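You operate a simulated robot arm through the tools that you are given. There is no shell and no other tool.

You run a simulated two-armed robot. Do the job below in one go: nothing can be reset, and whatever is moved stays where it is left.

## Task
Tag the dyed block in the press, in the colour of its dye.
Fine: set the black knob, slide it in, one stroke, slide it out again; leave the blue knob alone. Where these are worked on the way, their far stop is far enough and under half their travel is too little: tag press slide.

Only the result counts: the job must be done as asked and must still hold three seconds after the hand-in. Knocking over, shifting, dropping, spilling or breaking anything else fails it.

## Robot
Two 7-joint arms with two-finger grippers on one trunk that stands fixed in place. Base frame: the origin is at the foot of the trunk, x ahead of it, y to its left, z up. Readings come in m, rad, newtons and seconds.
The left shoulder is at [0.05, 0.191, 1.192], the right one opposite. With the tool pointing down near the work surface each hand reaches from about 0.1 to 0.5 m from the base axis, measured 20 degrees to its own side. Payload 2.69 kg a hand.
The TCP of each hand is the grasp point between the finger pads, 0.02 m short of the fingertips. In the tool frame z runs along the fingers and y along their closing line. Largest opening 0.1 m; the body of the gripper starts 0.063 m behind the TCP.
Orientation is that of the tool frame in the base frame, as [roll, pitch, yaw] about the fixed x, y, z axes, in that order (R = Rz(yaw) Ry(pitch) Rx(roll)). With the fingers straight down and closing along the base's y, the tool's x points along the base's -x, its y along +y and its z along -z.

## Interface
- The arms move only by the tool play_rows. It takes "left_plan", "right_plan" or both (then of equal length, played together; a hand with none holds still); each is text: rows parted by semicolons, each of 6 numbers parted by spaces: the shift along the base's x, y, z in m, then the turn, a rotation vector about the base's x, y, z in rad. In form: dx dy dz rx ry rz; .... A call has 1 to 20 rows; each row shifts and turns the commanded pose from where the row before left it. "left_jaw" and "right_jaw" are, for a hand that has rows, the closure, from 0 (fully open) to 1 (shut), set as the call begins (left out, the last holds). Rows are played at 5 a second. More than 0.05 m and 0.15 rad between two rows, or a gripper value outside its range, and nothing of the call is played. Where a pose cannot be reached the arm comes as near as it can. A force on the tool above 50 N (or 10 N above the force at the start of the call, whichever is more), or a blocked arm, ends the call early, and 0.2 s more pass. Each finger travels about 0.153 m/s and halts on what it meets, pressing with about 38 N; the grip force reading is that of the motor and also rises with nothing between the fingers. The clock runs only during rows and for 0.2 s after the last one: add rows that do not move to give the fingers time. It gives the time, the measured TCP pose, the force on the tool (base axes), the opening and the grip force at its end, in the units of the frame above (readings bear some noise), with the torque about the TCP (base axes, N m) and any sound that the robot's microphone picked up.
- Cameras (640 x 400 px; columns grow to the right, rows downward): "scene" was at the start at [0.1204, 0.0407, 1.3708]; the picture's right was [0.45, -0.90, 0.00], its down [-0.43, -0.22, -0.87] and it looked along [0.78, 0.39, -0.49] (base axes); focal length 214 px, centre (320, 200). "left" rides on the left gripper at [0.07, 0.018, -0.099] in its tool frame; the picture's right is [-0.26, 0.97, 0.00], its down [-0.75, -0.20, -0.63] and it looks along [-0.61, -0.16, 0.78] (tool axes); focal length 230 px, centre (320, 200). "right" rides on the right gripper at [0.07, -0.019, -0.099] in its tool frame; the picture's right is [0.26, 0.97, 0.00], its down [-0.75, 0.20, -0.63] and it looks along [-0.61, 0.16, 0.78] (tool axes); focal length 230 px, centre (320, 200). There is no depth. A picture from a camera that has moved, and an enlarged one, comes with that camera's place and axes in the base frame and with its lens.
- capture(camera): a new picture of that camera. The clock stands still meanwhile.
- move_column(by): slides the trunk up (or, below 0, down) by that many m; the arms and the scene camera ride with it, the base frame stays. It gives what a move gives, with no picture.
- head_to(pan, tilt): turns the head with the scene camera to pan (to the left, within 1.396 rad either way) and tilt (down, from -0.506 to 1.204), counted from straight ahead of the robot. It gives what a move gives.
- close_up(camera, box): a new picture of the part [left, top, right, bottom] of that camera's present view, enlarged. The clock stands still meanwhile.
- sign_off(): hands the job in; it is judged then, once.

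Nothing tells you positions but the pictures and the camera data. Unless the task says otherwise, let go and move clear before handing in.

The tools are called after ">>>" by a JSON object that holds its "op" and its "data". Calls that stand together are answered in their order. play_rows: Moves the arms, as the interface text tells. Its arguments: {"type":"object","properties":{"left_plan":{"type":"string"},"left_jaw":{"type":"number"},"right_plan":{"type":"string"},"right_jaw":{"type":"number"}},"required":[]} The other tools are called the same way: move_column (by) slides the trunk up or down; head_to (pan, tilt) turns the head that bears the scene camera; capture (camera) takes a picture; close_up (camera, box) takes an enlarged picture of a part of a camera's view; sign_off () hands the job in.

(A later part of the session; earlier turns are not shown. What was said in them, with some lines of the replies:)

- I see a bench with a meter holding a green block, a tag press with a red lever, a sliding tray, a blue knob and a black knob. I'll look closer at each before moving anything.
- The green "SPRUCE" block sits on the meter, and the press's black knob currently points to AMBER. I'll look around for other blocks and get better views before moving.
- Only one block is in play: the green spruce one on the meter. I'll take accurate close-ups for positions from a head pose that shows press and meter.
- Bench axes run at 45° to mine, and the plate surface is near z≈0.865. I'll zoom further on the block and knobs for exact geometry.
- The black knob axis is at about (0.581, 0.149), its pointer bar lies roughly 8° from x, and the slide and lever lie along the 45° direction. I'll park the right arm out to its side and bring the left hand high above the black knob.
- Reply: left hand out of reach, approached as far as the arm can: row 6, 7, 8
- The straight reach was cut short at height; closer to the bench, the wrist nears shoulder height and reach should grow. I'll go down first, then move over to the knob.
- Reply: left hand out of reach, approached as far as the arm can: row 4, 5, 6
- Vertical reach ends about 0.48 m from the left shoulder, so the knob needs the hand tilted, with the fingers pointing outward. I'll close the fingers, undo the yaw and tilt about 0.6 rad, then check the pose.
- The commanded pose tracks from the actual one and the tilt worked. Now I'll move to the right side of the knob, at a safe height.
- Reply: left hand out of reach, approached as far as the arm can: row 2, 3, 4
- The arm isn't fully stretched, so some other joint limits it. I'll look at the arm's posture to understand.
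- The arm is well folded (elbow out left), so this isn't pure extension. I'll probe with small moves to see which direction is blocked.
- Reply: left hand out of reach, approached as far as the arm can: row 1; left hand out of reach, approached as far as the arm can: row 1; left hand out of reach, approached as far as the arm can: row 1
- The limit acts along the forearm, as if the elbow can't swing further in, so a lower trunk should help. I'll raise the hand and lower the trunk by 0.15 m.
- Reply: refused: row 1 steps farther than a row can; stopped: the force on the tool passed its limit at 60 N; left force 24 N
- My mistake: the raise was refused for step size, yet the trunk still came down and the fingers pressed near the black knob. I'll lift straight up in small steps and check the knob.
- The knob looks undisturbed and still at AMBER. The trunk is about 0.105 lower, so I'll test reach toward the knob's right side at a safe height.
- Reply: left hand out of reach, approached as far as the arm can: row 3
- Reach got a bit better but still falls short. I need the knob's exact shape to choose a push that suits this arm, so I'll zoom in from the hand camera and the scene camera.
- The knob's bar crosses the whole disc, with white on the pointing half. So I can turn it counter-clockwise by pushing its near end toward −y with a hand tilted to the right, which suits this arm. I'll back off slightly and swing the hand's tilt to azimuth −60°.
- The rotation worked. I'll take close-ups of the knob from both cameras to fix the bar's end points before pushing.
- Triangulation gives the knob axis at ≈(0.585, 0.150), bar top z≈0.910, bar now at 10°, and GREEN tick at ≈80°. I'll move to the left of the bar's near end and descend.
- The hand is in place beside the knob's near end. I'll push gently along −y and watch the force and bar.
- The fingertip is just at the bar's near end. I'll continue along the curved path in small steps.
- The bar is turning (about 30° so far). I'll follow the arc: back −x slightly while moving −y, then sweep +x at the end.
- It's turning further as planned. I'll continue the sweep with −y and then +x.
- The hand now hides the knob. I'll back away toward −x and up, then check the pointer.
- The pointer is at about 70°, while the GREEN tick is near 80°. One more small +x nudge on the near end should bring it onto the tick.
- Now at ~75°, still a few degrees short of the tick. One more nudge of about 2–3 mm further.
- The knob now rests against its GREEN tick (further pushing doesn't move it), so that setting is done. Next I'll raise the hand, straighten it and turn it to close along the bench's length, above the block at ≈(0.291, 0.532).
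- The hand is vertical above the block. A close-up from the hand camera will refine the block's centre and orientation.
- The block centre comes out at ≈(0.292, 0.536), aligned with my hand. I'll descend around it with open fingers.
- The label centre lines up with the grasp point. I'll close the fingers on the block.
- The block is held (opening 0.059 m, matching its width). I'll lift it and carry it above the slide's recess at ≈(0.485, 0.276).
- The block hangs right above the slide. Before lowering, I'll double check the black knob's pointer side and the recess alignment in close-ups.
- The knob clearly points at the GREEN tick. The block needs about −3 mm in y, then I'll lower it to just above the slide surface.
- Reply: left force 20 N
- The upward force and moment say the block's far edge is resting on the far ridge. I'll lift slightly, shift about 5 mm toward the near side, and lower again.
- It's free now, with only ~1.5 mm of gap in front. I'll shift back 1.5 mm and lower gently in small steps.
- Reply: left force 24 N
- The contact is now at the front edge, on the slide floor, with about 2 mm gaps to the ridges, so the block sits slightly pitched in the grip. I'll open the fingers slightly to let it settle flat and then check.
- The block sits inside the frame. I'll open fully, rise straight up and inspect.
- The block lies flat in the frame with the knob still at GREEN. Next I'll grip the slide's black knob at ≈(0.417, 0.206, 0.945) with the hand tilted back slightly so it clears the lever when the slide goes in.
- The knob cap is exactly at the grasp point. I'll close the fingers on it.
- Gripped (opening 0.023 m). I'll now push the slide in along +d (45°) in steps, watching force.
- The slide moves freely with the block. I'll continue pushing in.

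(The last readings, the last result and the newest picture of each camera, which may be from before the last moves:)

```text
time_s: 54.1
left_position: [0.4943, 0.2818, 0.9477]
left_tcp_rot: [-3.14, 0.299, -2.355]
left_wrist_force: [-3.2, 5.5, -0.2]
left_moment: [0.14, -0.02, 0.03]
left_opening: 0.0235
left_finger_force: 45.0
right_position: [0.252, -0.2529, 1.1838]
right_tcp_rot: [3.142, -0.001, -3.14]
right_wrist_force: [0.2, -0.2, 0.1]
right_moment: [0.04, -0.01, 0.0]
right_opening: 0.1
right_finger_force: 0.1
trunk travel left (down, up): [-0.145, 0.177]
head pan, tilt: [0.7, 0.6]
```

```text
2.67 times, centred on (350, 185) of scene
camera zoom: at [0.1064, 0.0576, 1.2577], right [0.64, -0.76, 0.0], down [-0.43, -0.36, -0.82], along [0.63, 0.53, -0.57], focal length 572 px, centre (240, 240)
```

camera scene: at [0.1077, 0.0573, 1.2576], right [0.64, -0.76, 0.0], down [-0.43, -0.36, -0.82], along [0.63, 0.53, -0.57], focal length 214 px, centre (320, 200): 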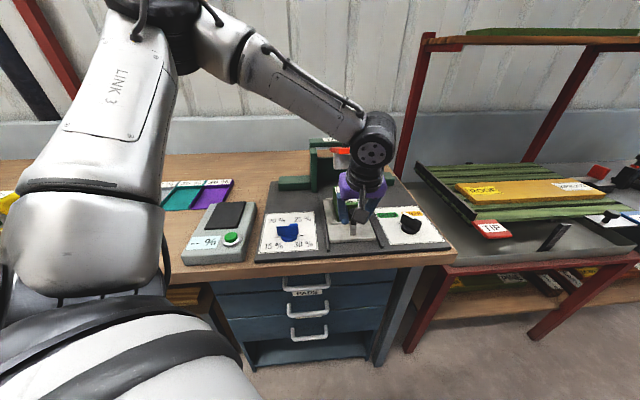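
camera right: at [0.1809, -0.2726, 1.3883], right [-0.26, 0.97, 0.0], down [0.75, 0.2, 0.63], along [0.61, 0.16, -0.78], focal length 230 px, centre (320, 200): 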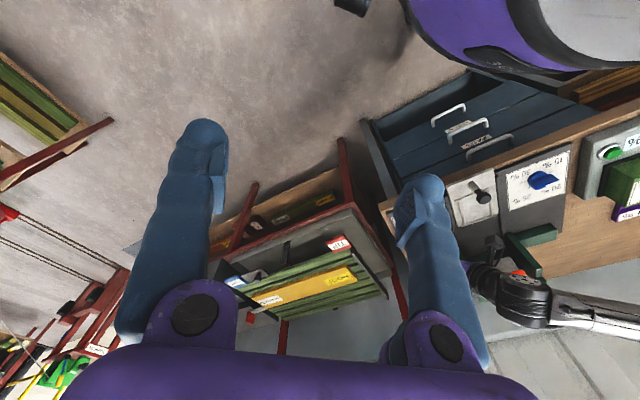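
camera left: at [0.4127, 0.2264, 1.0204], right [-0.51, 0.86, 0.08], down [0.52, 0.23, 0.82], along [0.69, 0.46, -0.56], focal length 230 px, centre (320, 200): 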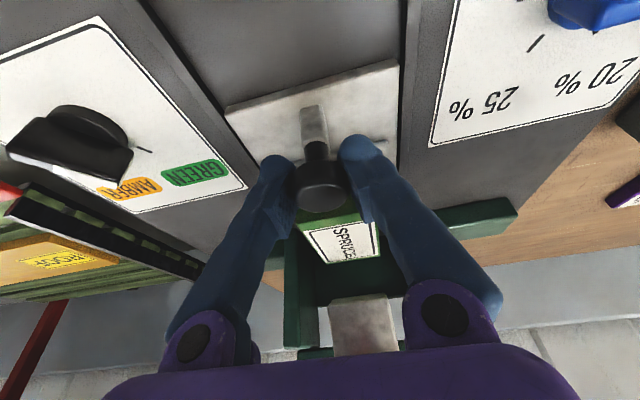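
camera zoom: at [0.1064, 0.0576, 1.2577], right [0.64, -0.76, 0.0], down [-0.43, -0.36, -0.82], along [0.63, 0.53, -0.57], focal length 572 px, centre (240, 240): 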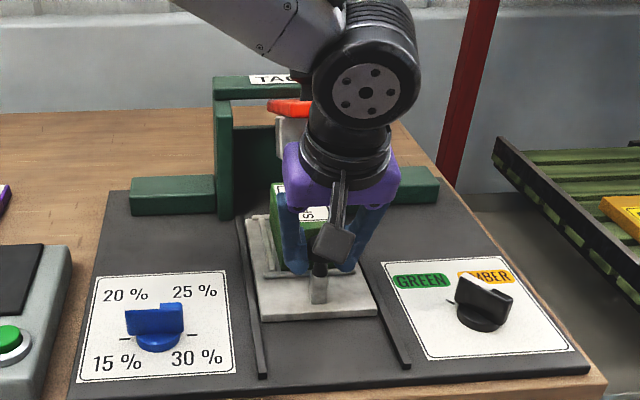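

Clear so far. I'll continue in smaller steps until the stop is felt.

>>> {"op": "play_rows", "data": {"left_plan": "0.007 0.007 0 0 0 0; 0.007 0.007 0 0 0 0; 0.007 0.007 0 0 0 0; 0 0 0 0 0 0"}}

>>> {"op": "capture", "data": {"camera": "left"}}

>>> {"op": "close_up", "data": {"camera": "scene", "box": [270, 110, 430, 260]}}

```text
time_s: 55.1
left_position: [0.5099, 0.2982, 0.9452]
left_tcp_rot: [3.14, 0.291, -2.36]
left_wrist_force: [-22.3, -33.5, -13.9]
left_moment: [0.05, -0.05, 0.01]
left_opening: 0.0226
left_finger_force: 44.7
right_position: [0.2513, -0.2551, 1.1824]
right_tcp_rot: [3.138, -0.001, 3.14]
right_wrist_force: [0.2, 1.2, 0.2]
right_moment: [0.0, 0.02, 0.01]
right_opening: 0.0998
right_finger_force: 0.1
trunk travel left (down, up): [-0.145, 0.177]
head pan, tilt: [0.7, 0.6]
```

```text
taken
camera left: at [0.4298, 0.2438, 1.0204], right [-0.51, 0.86, 0.08], down [0.52, 0.24, 0.82], along [0.69, 0.45, -0.57], focal length 230 px, centre (320, 200)
```

left: 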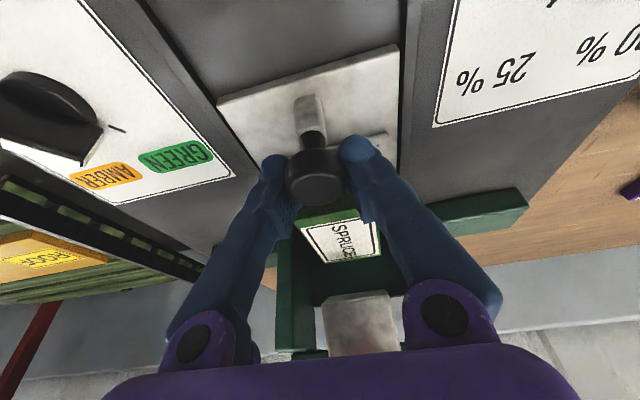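

```text
2.67 times, centred on (350, 185) of scene
camera zoom: at [0.1055, 0.0543, 1.2579], right [0.64, -0.77, 0.0], down [-0.43, -0.36, -0.83], along [0.63, 0.53, -0.56], focal length 572 px, centre (240, 240)
```

zoom: 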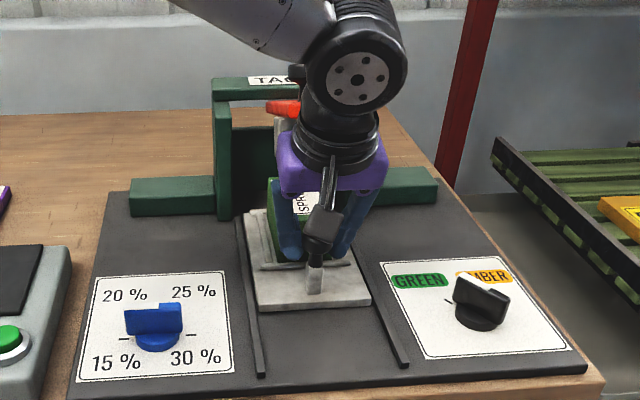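

The slide has reached its far stop (≈0.13 m travel, force at the knob only). I'll relax the push, open the fingers and back away up and out.

>>> {"op": "play_rows", "data": {"left_plan": "-0.003 -0.003 0 0 0 0; 0 0 0 0 0 0"}}

>>> {"op": "play_rows", "data": {"left_plan": "0 0 0 0 0 0; 0 0 0 0 0 0; 0 0 0 0 0 0; -0.007 -0.007 0.03 0 0 0; -0.02 -0.02 0.035 0 0 0; -0.025 -0.025 0.03 0 0 0; -0.025 -0.025 0.03 0 0 0; 0 0 0 0 0 0", "left_jaw": 0}}

>>> {"op": "capture", "data": {"camera": "left"}}

>>> {"op": "capture", "data": {"camera": "scene"}}

```text
time_s: 55.7
left_position: [0.5103, 0.2976, 0.9472]
left_tcp_rot: [3.139, 0.295, -2.356]
left_wrist_force: [-9.7, -25.8, -16.9]
left_moment: [-0.41, 0.16, 0.1]
left_opening: 0.0223
left_finger_force: 44.5
right_position: [0.2521, -0.255, 1.1828]
right_tcp_rot: [3.139, -0.003, 3.14]
right_wrist_force: [0.2, 0.5, 0.2]
right_moment: [0.01, -0.02, -0.03]
right_opening: 0.0997
right_finger_force: 0.2
trunk travel left (down, up): [-0.145, 0.177]
head pan, tilt: [0.7, 0.6]
```

```text
time_s: 57.5
left_position: [0.4318, 0.2227, 1.0715]
left_tcp_rot: [3.141, 0.299, -2.355]
left_wrist_force: [0.3, -0.6, -0.2]
left_moment: [0.01, 0.01, -0.04]
left_opening: 0.0998
left_finger_force: 0.1
right_position: [0.2523, -0.2527, 1.1827]
right_tcp_rot: [3.141, -0.002, 3.14]
right_wrist_force: [-0.2, 0.1, -0.4]
right_moment: [-0.03, 0.01, -0.03]
right_opening: 0.0999
right_finger_force: 0.1
trunk travel left (down, up): [-0.145, 0.177]
head pan, tilt: [0.7, 0.6]
```

```text
taken
camera left: at [0.3524, 0.1682, 1.1448], right [-0.51, 0.86, 0.08], down [0.52, 0.23, 0.82], along [0.69, 0.46, -0.56], focal length 230 px, centre (320, 200)
```

left: 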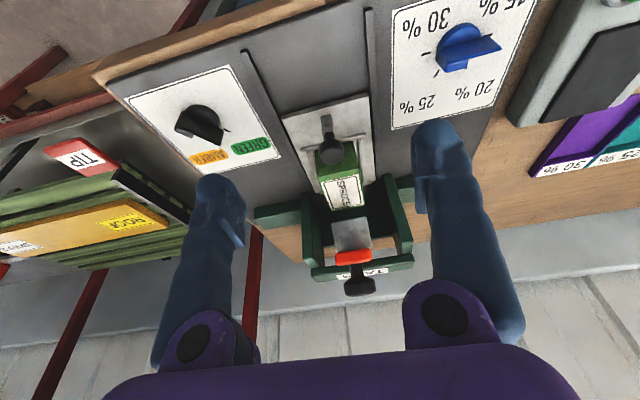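

```text
taken
camera scene: at [0.1069, 0.0573, 1.2577], right [0.64, -0.76, 0.0], down [-0.43, -0.36, -0.82], along [0.63, 0.53, -0.57], focal length 214 px, centre (320, 200)
```

scene: 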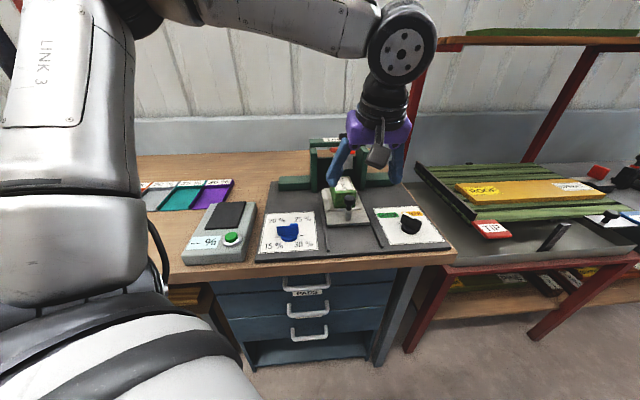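

The slide stays in. I'll zoom on the press to see where the block is relative to the hammer and the lever shape.

>>> {"op": "close_up", "data": {"camera": "left", "box": [270, 90, 430, 310]}}

>>> {"op": "head_to", "data": {"pan": 0.6, "tilt": 0.45}}

>>> {"op": "close_up", "data": {"camera": "scene", "box": [260, 110, 400, 240]}}

```text
1.82 times, centred on (350, 200) of left
camera zoom: at [0.3524, 0.1682, 1.1448], right [-0.51, 0.86, 0.08], down [0.52, 0.23, 0.82], along [0.69, 0.46, -0.56], focal length 418 px, centre (266, 200)
```

zoom: 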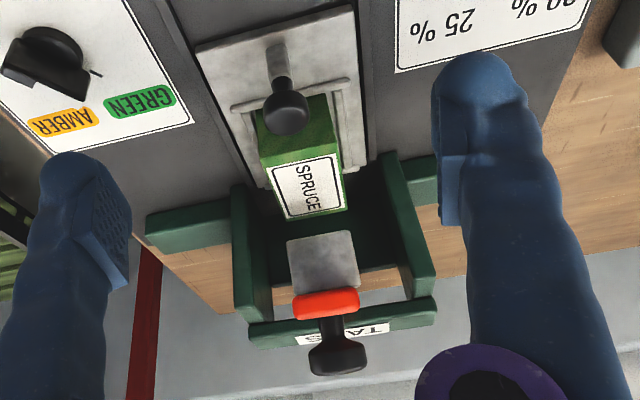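

```text
time_s: 58.2
left_position: [0.4334, 0.2221, 1.0708]
left_tcp_rot: [-3.139, 0.302, -2.357]
left_wrist_force: [-0.5, 0.6, 0.0]
left_moment: [0.03, -0.01, -0.01]
left_opening: 0.0998
left_finger_force: 0.0
right_position: [0.2516, -0.2524, 1.1824]
right_tcp_rot: [3.141, 0.0, 3.14]
right_wrist_force: [0.2, 0.7, 0.1]
right_moment: [0.0, -0.02, 0.0]
right_opening: 0.0999
right_finger_force: 0.1
trunk travel left (down, up): [-0.145, 0.177]
head pan, tilt: [0.6, 0.45]
```

```text
3.08 times, centred on (330, 175) of scene
camera zoom: at [0.115, 0.0522, 1.2712], right [0.57, -0.82, 0.0], down [-0.36, -0.25, -0.9], along [0.74, 0.51, -0.44], focal length 660 px, centre (289, 277)
```

zoom: 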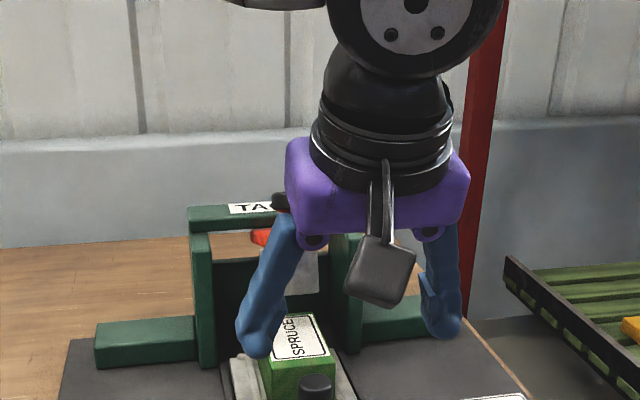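

The block is under the hammer. The lever's knob is at ≈(0.572, 0.361, 1.08). I'll close the fingers, rise, and move above it for a single downward stroke.

>>> {"op": "play_rows", "data": {"left_plan": "0 0 0.045 0 0 0; 0 0 0.045 0 0 0; 0.027 0.027 0 0 0 0; 0.027 0.027 0 0 0 0; 0.027 0.027 0 0 0 0; 0.027 0.027 0 0 0 0; 0.027 0.027 0 0 0 0; 0 0 0 0 0 0", "left_jaw": 1}}

>>> {"op": "capture", "data": {"camera": "left"}}

>>> {"op": "close_up", "data": {"camera": "scene", "box": [260, 80, 420, 240]}}

```text
time_s: 60.0
left_position: [0.5686, 0.358, 1.161]
left_tcp_rot: [3.141, 0.3, -2.356]
left_wrist_force: [-1.1, -0.2, 1.2]
left_moment: [0.02, 0.0, 0.0]
left_opening: 0.0001
left_finger_force: 29.7
right_position: [0.2523, -0.253, 1.1843]
right_tcp_rot: [3.141, 0.001, 3.139]
right_wrist_force: [0.0, -0.4, 0.7]
right_moment: [0.0, -0.01, -0.02]
right_opening: 0.1
right_finger_force: 0.0
trunk travel left (down, up): [-0.145, 0.177]
head pan, tilt: [0.6, 0.45]
```

```text
taken
camera left: at [0.4875, 0.3031, 1.2346], right [-0.51, 0.86, 0.08], down [0.52, 0.23, 0.82], along [0.69, 0.46, -0.56], focal length 230 px, centre (320, 200)
```

left: 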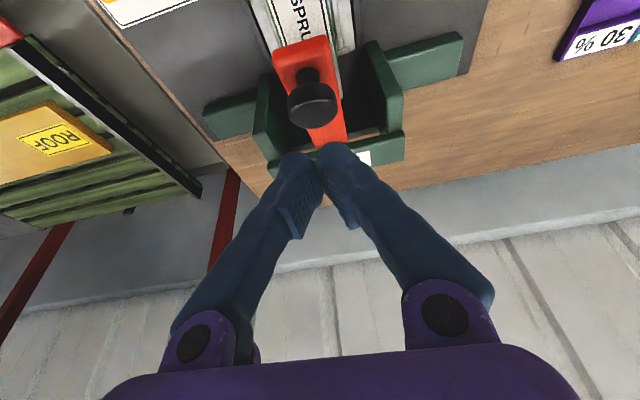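

```text
2.50 times, centred on (340, 160) of scene
camera zoom: at [0.1146, 0.0519, 1.2714], right [0.56, -0.83, 0.0], down [-0.36, -0.25, -0.9], along [0.74, 0.51, -0.43], focal length 536 px, centre (270, 300)
```

zoom: 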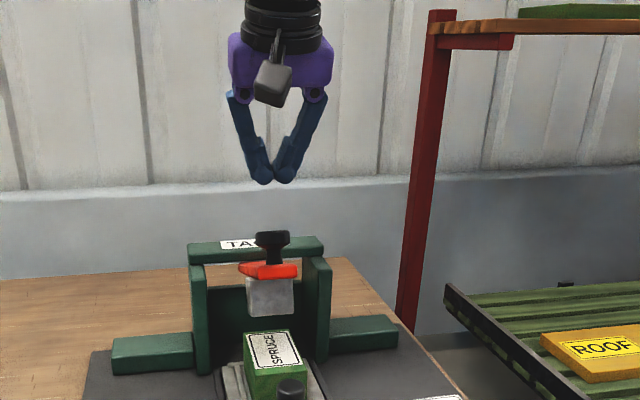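

The fingertips are centred over the lever knob. I'll descend and press the lever down steadily in one continuous stroke.

>>> {"op": "play_rows", "data": {"left_plan": "0 0 -0.03 0 0 0; 0 0 -0.02 0 0 0; 0 0 -0.01 0 0 0; 0 0 -0.01 0 0 0; 0 0 -0.01 0 0 0; 0 0 -0.01 0 0 0"}}

>>> {"op": "capture", "data": {"camera": "left"}}

>>> {"op": "close_up", "data": {"camera": "scene", "box": [260, 80, 420, 240]}}

```text
time_s: 61.4
left_position: [0.5694, 0.3572, 1.072]
left_tcp_rot: [-3.141, 0.301, -2.354]
left_wrist_force: [-0.9, -0.4, 4.0]
left_moment: [-0.01, 0.04, 0.03]
left_opening: 0.0
left_finger_force: 29.4
right_position: [0.2526, -0.2526, 1.183]
right_tcp_rot: [-3.141, -0.001, 3.14]
right_wrist_force: [-0.3, -0.1, 0.2]
right_moment: [0.02, 0.04, -0.01]
right_opening: 0.0999
right_finger_force: 0.0
trunk travel left (down, up): [-0.145, 0.177]
head pan, tilt: [0.6, 0.45]
```

```text
taken
camera left: at [0.4887, 0.3025, 1.1451], right [-0.51, 0.86, 0.07], down [0.52, 0.23, 0.82], along [0.69, 0.46, -0.56], focal length 230 px, centre (320, 200)
```

left: 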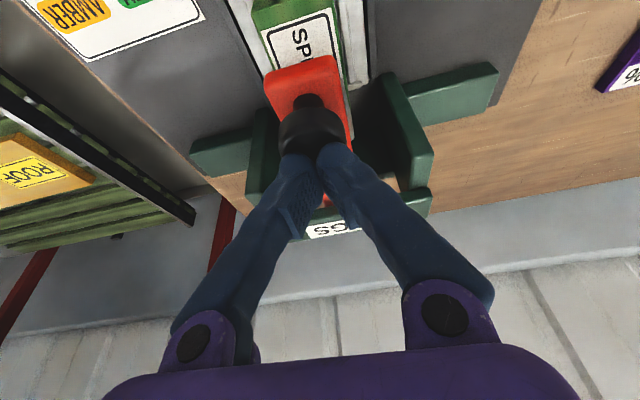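

```text
2.50 times, centred on (340, 160) of scene
camera zoom: at [0.1146, 0.0519, 1.2714], right [0.56, -0.83, 0.0], down [-0.36, -0.25, -0.9], along [0.74, 0.51, -0.43], focal length 536 px, centre (270, 300)
```

zoom: 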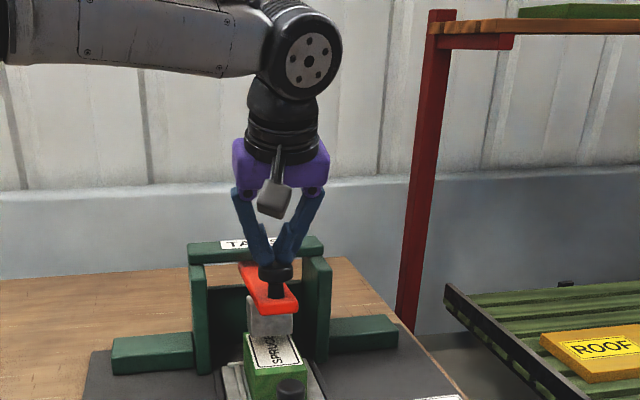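

The lever is going down under a light force. I'll continue the same stroke to its stop, following slightly toward −d.

>>> {"op": "play_rows", "data": {"left_plan": "-0.002 -0.002 -0.01 0 0 0; -0.002 -0.002 -0.01 0 0 0; -0.001 -0.001 -0.01 0 0 0; -0.001 -0.001 -0.01 0 0 0"}}

>>> {"op": "capture", "data": {"camera": "left"}}

>>> {"op": "close_up", "data": {"camera": "scene", "box": [260, 80, 420, 240]}}

```text
time_s: 62.2
left_position: [0.5662, 0.3536, 1.0535]
left_tcp_rot: [-3.122, 0.327, -2.35]
left_wrist_force: [-6.2, 1.5, 18.6]
left_moment: [0.07, 0.26, 0.06]
left_opening: 0.0
left_finger_force: 29.8
right_position: [0.2496, -0.252, 1.1847]
right_tcp_rot: [3.14, 0.003, 3.141]
right_wrist_force: [-0.4, 0.0, 0.2]
right_moment: [0.01, -0.01, 0.0]
right_opening: 0.0999
right_finger_force: 0.0
trunk travel left (down, up): [-0.145, 0.177]
head pan, tilt: [0.6, 0.45]
stopped in row 4 (left hand): the force on the tool passed its limit at 57 N (the readings are from after the stop); the commanded pose is now the measured one
```

```text
taken
camera left: at [0.4838, 0.2987, 1.1247], right [-0.51, 0.86, 0.06], down [0.49, 0.23, 0.84], along [0.7, 0.46, -0.54], focal length 230 px, centre (320, 200)
```

left: 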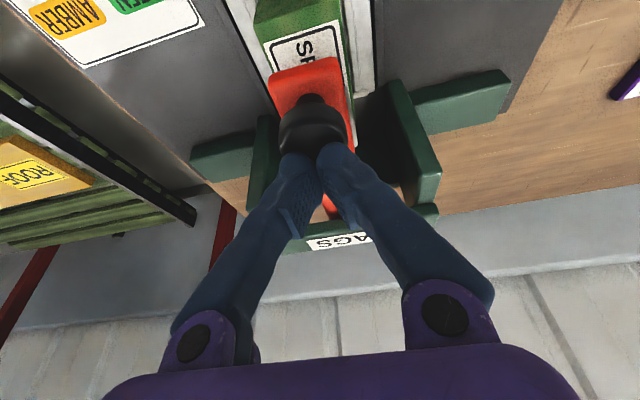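

```text
2.50 times, centred on (340, 160) of scene
camera zoom: at [0.1128, 0.0512, 1.2715], right [0.56, -0.83, 0.0], down [-0.36, -0.25, -0.9], along [0.74, 0.51, -0.43], focal length 536 px, centre (270, 300)
```

zoom: 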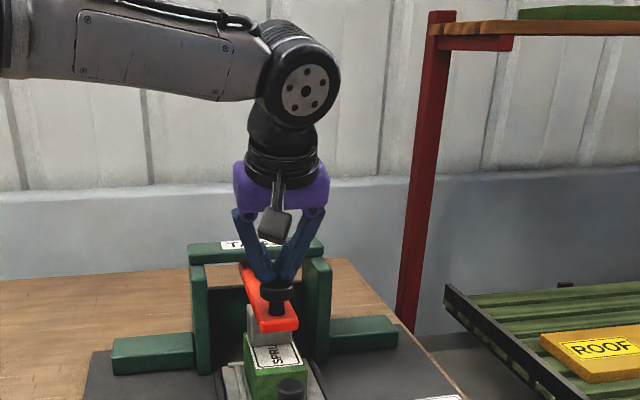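

The lever stopped hard with the hammer down on the block. Without releasing, I'll hold a bit more pressure to make sure the stroke is complete.

>>> {"op": "play_rows", "data": {"left_plan": "0 0 -0.002 0 0 0; 0 0 -0.001 0 0 0; 0 0 0 0 0 0; 0 0 0 0 0 0"}}

>>> {"op": "close_up", "data": {"camera": "scene", "box": [310, 150, 370, 210]}}

>>> {"op": "close_up", "data": {"camera": "left", "box": [230, 0, 400, 170]}}

```text
time_s: 63.2
left_position: [0.5667, 0.3533, 1.0536]
left_tcp_rot: [-3.118, 0.33, -2.346]
left_wrist_force: [1.0, 3.9, 43.5]
left_moment: [0.07, 0.24, -0.16]
left_opening: 0.006
left_finger_force: 29.8
right_position: [0.2485, -0.254, 1.185]
right_tcp_rot: [3.14, 0.003, 3.14]
right_wrist_force: [-0.3, -0.4, -0.9]
right_moment: [0.0, 0.01, 0.02]
right_opening: 0.1003
right_finger_force: 0.1
trunk travel left (down, up): [-0.145, 0.177]
head pan, tilt: [0.6, 0.45]
```

```text
6.67 times, centred on (340, 180) of scene
camera zoom: at [0.1113, 0.0502, 1.272], right [0.56, -0.83, 0.0], down [-0.36, -0.24, -0.9], along [0.74, 0.51, -0.43], focal length 1430 px, centre (187, 333)
```

zoom: 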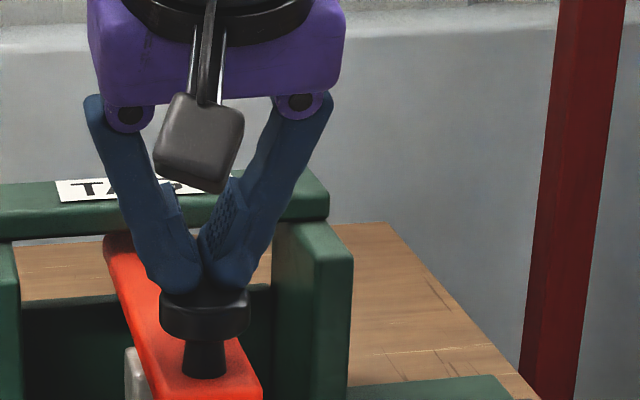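

```text
2.35 times, centred on (315, 85) of left
camera zoom: at [0.4831, 0.2985, 1.1234], right [-0.51, 0.86, 0.06], down [0.49, 0.23, 0.84], along [0.71, 0.46, -0.53], focal length 541 px, centre (332, 471)
```

zoom: 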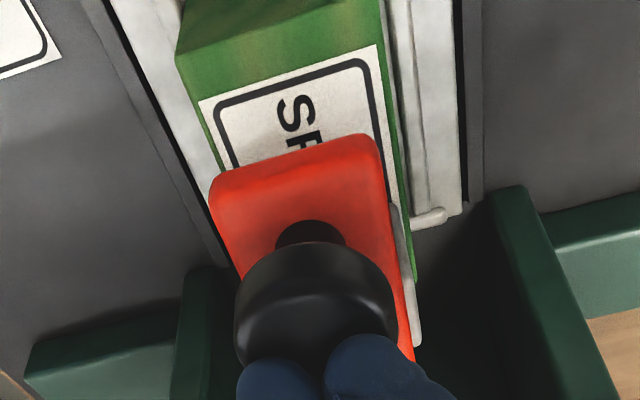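

The lever holds firm at 43 N, so the stroke is complete. I'll lift off and look for the tag.

>>> {"op": "play_rows", "data": {"left_plan": "0 0 0.005 0 0 0; 0 0 0.02 0 0 0; 0 0 0.04 0 0 0; 0 0 0.04 0 0 0; -0.025 -0.025 0.01 0 0 0; -0.025 -0.025 0 0 0 0; -0.025 -0.025 0 0 0 0; 0 0 0 0 0 0"}}

>>> {"op": "capture", "data": {"camera": "left"}}

>>> {"op": "close_up", "data": {"camera": "scene", "box": [260, 120, 400, 260]}}

```text
time_s: 65.0
left_position: [0.4943, 0.2806, 1.1621]
left_tcp_rot: [-3.126, 0.318, -2.351]
left_wrist_force: [0.2, -0.4, -0.3]
left_moment: [0.01, -0.02, -0.01]
left_opening: 0.0
left_finger_force: 30.0
right_position: [0.2527, -0.2533, 1.1836]
right_tcp_rot: [3.141, -0.004, 3.141]
right_wrist_force: [0.4, -0.3, 0.1]
right_moment: [0.03, -0.02, 0.03]
right_opening: 0.1001
right_finger_force: 0.1
trunk travel left (down, up): [-0.145, 0.177]
head pan, tilt: [0.6, 0.45]
```

```text
taken
camera left: at [0.4108, 0.2249, 1.2335], right [-0.51, 0.86, 0.07], down [0.5, 0.23, 0.84], along [0.7, 0.46, -0.55], focal length 230 px, centre (320, 200)
```

left: 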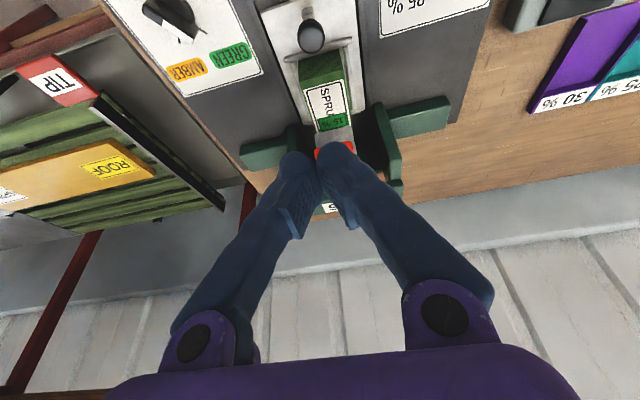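

```text
2.86 times, centred on (330, 190) of scene
camera zoom: at [0.1151, 0.0524, 1.2712], right [0.56, -0.83, 0.0], down [-0.36, -0.25, -0.9], along [0.74, 0.51, -0.44], focal length 613 px, centre (291, 229)
```

zoom: 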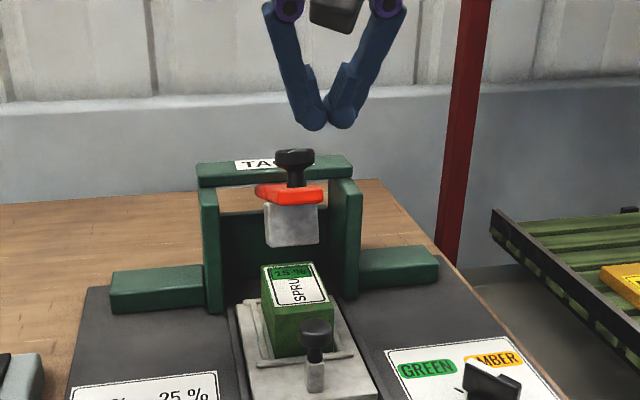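

A green tag is stamped on the block and the lever has returned up. Now I'll return to the slide knob by the same safe path and grip it to pull the slide out.

>>> {"op": "play_rows", "data": {"left_plan": "-0.0204 -0.0195 -0.03 0 0 0; -0.0204 -0.0195 -0.03 0 0 0; -0.0204 -0.0195 -0.03 0 0 0; 0.025 0.025 -0.03 0 0 0; 0.025 0.025 -0.03 0 0 0; 0.02 0.02 -0.035 0 0 0; 0.007 0.007 -0.03 0 0 0; 0 0 0 0 0 0", "left_jaw": 0}}

>>> {"op": "capture", "data": {"camera": "left"}}

```text
time_s: 66.8
left_position: [0.5093, 0.2994, 0.9473]
left_tcp_rot: [-3.125, 0.319, -2.352]
left_wrist_force: [0.8, -0.1, -0.6]
left_moment: [0.01, 0.03, 0.0]
left_opening: 0.1
left_finger_force: 0.1
right_position: [0.2528, -0.2535, 1.1828]
right_tcp_rot: [3.141, 0.0, -3.14]
right_wrist_force: [-1.3, -0.4, 0.6]
right_moment: [0.03, 0.01, 0.02]
right_opening: 0.0998
right_finger_force: 0.1
trunk travel left (down, up): [-0.145, 0.177]
head pan, tilt: [0.6, 0.45]
```

```text
taken
camera left: at [0.4268, 0.2446, 1.0182], right [-0.51, 0.86, 0.07], down [0.5, 0.23, 0.84], along [0.7, 0.46, -0.54], focal length 230 px, centre (320, 200)
```

left: 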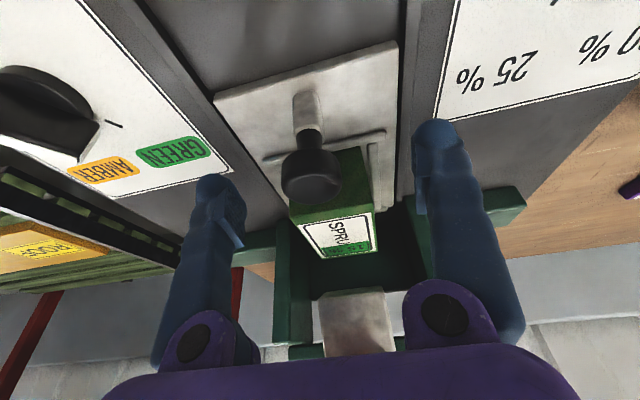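

The knob is a few mm to the right in the gap. I'll centre on it and close.

>>> {"op": "play_rows", "data": {"left_plan": "0.002 -0.005 0 0 0 0; 0 0 0 0 0 0"}}

>>> {"op": "play_rows", "data": {"left_plan": "0 0 0 0 0 0; 0 0 0 0 0 0; 0 0 0 0 0 0; 0 0 0 0 0 0", "left_jaw": 1}}

>>> {"op": "capture", "data": {"camera": "left"}}

```text
time_s: 67.4
left_position: [0.5106, 0.2944, 0.9455]
left_tcp_rot: [-3.126, 0.318, -2.348]
left_wrist_force: [0.3, 0.7, -0.9]
left_moment: [0.0, -0.04, -0.02]
left_opening: 0.1
left_finger_force: 0.0
right_position: [0.2528, -0.2538, 1.1825]
right_tcp_rot: [3.141, 0.0, 3.14]
right_wrist_force: [-0.9, 0.2, 0.2]
right_moment: [-0.02, 0.02, -0.01]
right_opening: 0.0998
right_finger_force: 0.0
trunk travel left (down, up): [-0.145, 0.177]
head pan, tilt: [0.6, 0.45]
```

```text
time_s: 68.4
left_position: [0.5092, 0.2967, 0.9459]
left_tcp_rot: [-3.13, 0.317, -2.349]
left_wrist_force: [-14.2, 14.6, -3.6]
left_moment: [0.39, -0.1, -0.08]
left_opening: 0.0222
left_finger_force: 44.9
right_position: [0.2517, -0.2518, 1.184]
right_tcp_rot: [-3.14, 0.001, -3.141]
right_wrist_force: [0.2, -1.0, -0.1]
right_moment: [0.01, 0.05, 0.01]
right_opening: 0.0999
right_finger_force: 0.1
trunk travel left (down, up): [-0.145, 0.177]
head pan, tilt: [0.6, 0.45]
```

```text
taken
camera left: at [0.4269, 0.2415, 1.0172], right [-0.51, 0.86, 0.07], down [0.5, 0.23, 0.83], along [0.7, 0.46, -0.55], focal length 230 px, centre (320, 200)
```

left: 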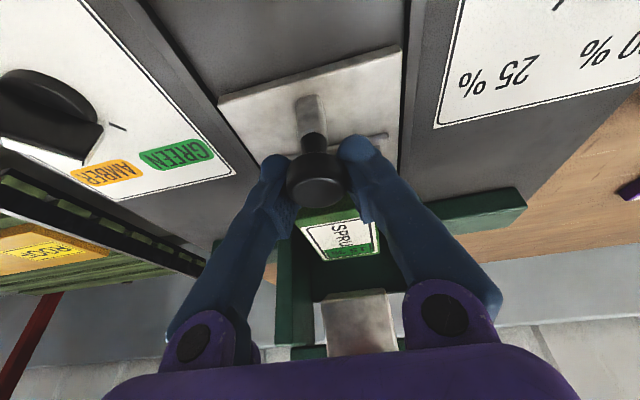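

Gripped. I'll relax the sideways load and pull the slide back out along −d.

>>> {"op": "play_rows", "data": {"left_plan": "-0.001 0.001 0 0 0 0; -0.0106 -0.0106 0 0 0 0; -0.0106 -0.0106 0 0 0 0; -0.0106 -0.0106 0 0 0 0; -0.0106 -0.0106 0 0 0 0; -0.0106 -0.0106 0 0 0 0; -0.0106 -0.0106 0 0 0 0; 0 0 0 0 0 0"}}

>>> {"op": "capture", "data": {"camera": "left"}}

```text
time_s: 70.2
left_position: [0.4457, 0.2319, 0.9456]
left_tcp_rot: [-3.128, 0.318, -2.35]
left_wrist_force: [-14.4, 15.7, -5.6]
left_moment: [-0.07, -0.02, -0.09]
left_opening: 0.022
left_finger_force: 45.3
right_position: [0.25, -0.2511, 1.1841]
right_tcp_rot: [-3.141, 0.0, 3.14]
right_wrist_force: [0.4, -0.4, 0.1]
right_moment: [-0.01, 0.0, 0.0]
right_opening: 0.1
right_finger_force: 0.1
trunk travel left (down, up): [-0.145, 0.177]
head pan, tilt: [0.6, 0.45]
```

```text
taken
camera left: at [0.3623, 0.1773, 1.017], right [-0.51, 0.86, 0.07], down [0.5, 0.23, 0.84], along [0.7, 0.46, -0.55], focal length 230 px, centre (320, 200)
```

left: 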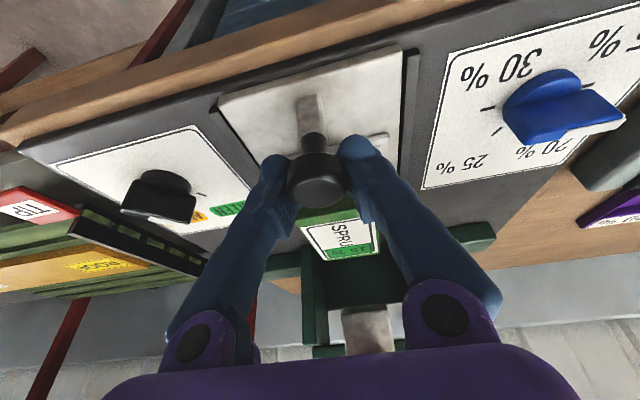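

Sliding out fine. I'll pull the rest of the way to the outer stop with small steps.

>>> {"op": "play_rows", "data": {"left_plan": "-0.001 0.001 0 0 0 0; -0.0088 -0.0088 0 0 0 0; -0.0088 -0.0088 0 0 0 0; -0.0088 -0.0088 0 0 0 0; -0.002 -0.002 0 0 0 0; 0 0 0 0 0 0"}}

>>> {"op": "capture", "data": {"camera": "left"}}

```text
time_s: 71.4
left_position: [0.4239, 0.2111, 0.945]
left_tcp_rot: [-3.134, 0.336, -2.339]
left_wrist_force: [10.0, 20.3, -10.4]
left_moment: [0.96, -0.42, 0.25]
left_opening: 0.0222
left_finger_force: 45.3
right_position: [0.2533, -0.2512, 1.1822]
right_tcp_rot: [3.141, -0.001, 3.14]
right_wrist_force: [0.0, -0.2, -1.4]
right_moment: [0.03, 0.01, 0.01]
right_opening: 0.1001
right_finger_force: 0.1
trunk travel left (down, up): [-0.145, 0.177]
head pan, tilt: [0.6, 0.45]
stopped in row 5 (left hand): the force on the tool passed its limit at 51 N (the readings are from after the stop); the commanded pose is now the measured one
```

```text
taken
camera left: at [0.3414, 0.1538, 1.0153], right [-0.52, 0.85, 0.08], down [0.49, 0.22, 0.84], along [0.7, 0.48, -0.53], focal length 230 px, centre (320, 200)
```

left: 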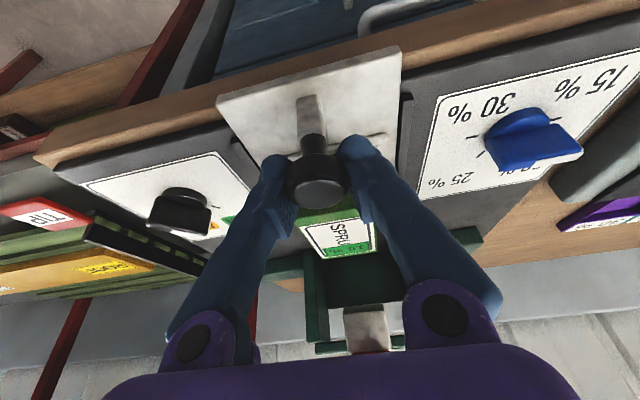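

The slide reached its outer stop. I'll relax, open the fingers and rise clear.

>>> {"op": "play_rows", "data": {"left_plan": "0.001 0.001 0 0 0 0; 0 0 0 0 0 0"}}

>>> {"op": "play_rows", "data": {"left_plan": "0 0 0 0 0 0; 0 0 0 0 0 0; 0 0 0 0 0 0; 0 0 0.035 0 0 0; 0 0 0.04 0 0 0; -0.02 -0.01 0.04 0 0 0; -0.03 0.01 0.03 0 0 0; -0.03 0.03 0.01 0 0 0; -0.02 0.04 0 0 0 0; 0 0 0 0 0 0", "left_jaw": 0}}

>>> {"op": "head_to", "data": {"pan": 0.7, "tilt": 0.6}}

>>> {"op": "capture", "data": {"camera": "scene"}}

>>> {"op": "close_up", "data": {"camera": "scene", "box": [240, 120, 460, 270]}}

>>> {"op": "capture", "data": {"camera": "left"}}

```text
time_s: 72.0
left_position: [0.422, 0.212, 0.9451]
left_tcp_rot: [-3.13, 0.331, -2.342]
left_wrist_force: [4.8, 20.7, -17.0]
left_moment: [0.81, -0.77, -0.04]
left_opening: 0.0222
left_finger_force: 45.2
right_position: [0.2551, -0.2509, 1.1829]
right_tcp_rot: [-3.14, -0.002, -3.14]
right_wrist_force: [-0.6, -0.3, 1.0]
right_moment: [-0.02, -0.03, 0.01]
right_opening: 0.0998
right_finger_force: 0.0
trunk travel left (down, up): [-0.145, 0.177]
head pan, tilt: [0.6, 0.45]
```

```text
time_s: 74.2
left_position: [0.3228, 0.2787, 1.103]
left_tcp_rot: [-3.127, 0.332, -2.342]
left_wrist_force: [0.4, -0.1, -1.1]
left_moment: [0.03, 0.0, -0.01]
left_opening: 0.1003
left_finger_force: 0.0
right_position: [0.2525, -0.2521, 1.1832]
right_tcp_rot: [3.141, -0.002, -3.142]
right_wrist_force: [0.1, -0.1, 0.2]
right_moment: [0.04, 0.02, -0.03]
right_opening: 0.0999
right_finger_force: 0.1
trunk travel left (down, up): [-0.145, 0.177]
head pan, tilt: [0.6, 0.45]
```

```text
time_s: 74.9
left_position: [0.3238, 0.2786, 1.103]
left_tcp_rot: [-3.127, 0.333, -2.341]
left_wrist_force: [0.2, 0.1, -0.3]
left_moment: [-0.01, 0.03, 0.0]
left_opening: 0.1002
left_finger_force: 0.1
right_position: [0.2531, -0.2535, 1.1837]
right_tcp_rot: [-3.141, -0.001, -3.141]
right_wrist_force: [-0.1, 0.4, -0.7]
right_moment: [-0.04, 0.0, 0.03]
right_opening: 0.0998
right_finger_force: 0.0
trunk travel left (down, up): [-0.145, 0.177]
head pan, tilt: [0.7, 0.6]
```

```text
taken
camera scene: at [0.1068, 0.057, 1.2578], right [0.64, -0.77, 0.0], down [-0.43, -0.36, -0.83], along [0.63, 0.53, -0.56], focal length 214 px, centre (320, 200)
```

scene: 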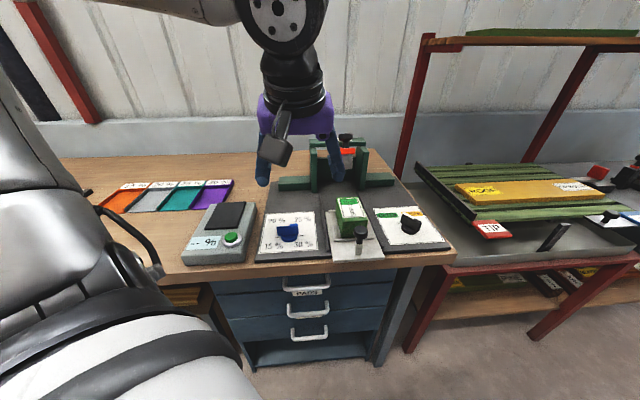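

```text
2.67 times, centred on (350, 195) of scene
camera zoom: at [0.1068, 0.057, 1.2578], right [0.64, -0.77, 0.0], down [-0.43, -0.36, -0.83], along [0.63, 0.53, -0.56], focal length 572 px, centre (240, 213)
```

zoom: 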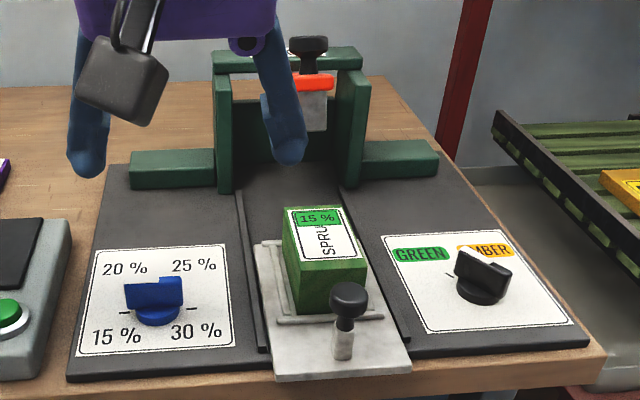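

```text
taken
camera left: at [0.2407, 0.2219, 1.1729], right [-0.52, 0.85, 0.07], down [0.49, 0.23, 0.84], along [0.7, 0.47, -0.53], focal length 230 px, centre (320, 200)
```

left: 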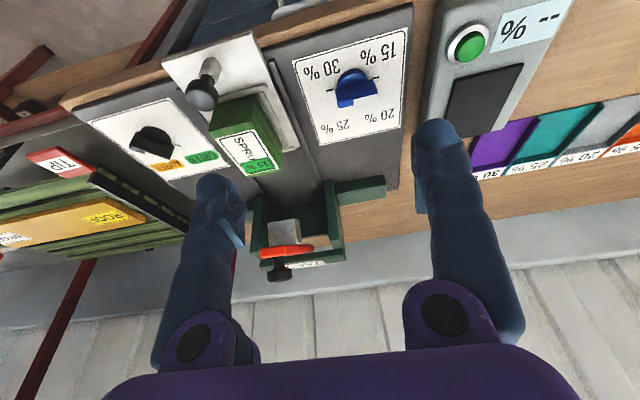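

The block carries a green tag, the slide is back out at its original position, the lever is up, the black knob points to GREEN and the blue knob is unchanged. Both hands are clear, so I'm handing in.

>>> {"op": "sign_off", "data": {}}

```text
The job is handed in.
```

The green spruce block now carries a green tag, which reads "15 %", and the job is handed in.

- **Black knob:** it was on AMBER, so I turned it to GREEN to match the block's dye.
- **Slide:** I set the block in the slide and pushed it in to the far stop. After the stroke I pulled it back out to where it started, with the block still in it.
- **Stroke:** I made one lever stroke, down to a hard stop, and the lever came back up by itself.
- **Blue knob:** I did not touch it, and it looks the same as at the start.

**Unplanned contact:** while I was lowering the trunk early on, the left fingers pressed against the area beside the black knob, and the force limit stopped the move at 60 N. I checked afterwards and saw no damage or shift, and the knob still turned normally.

Both hands were open and clear of the bench at hand-in.
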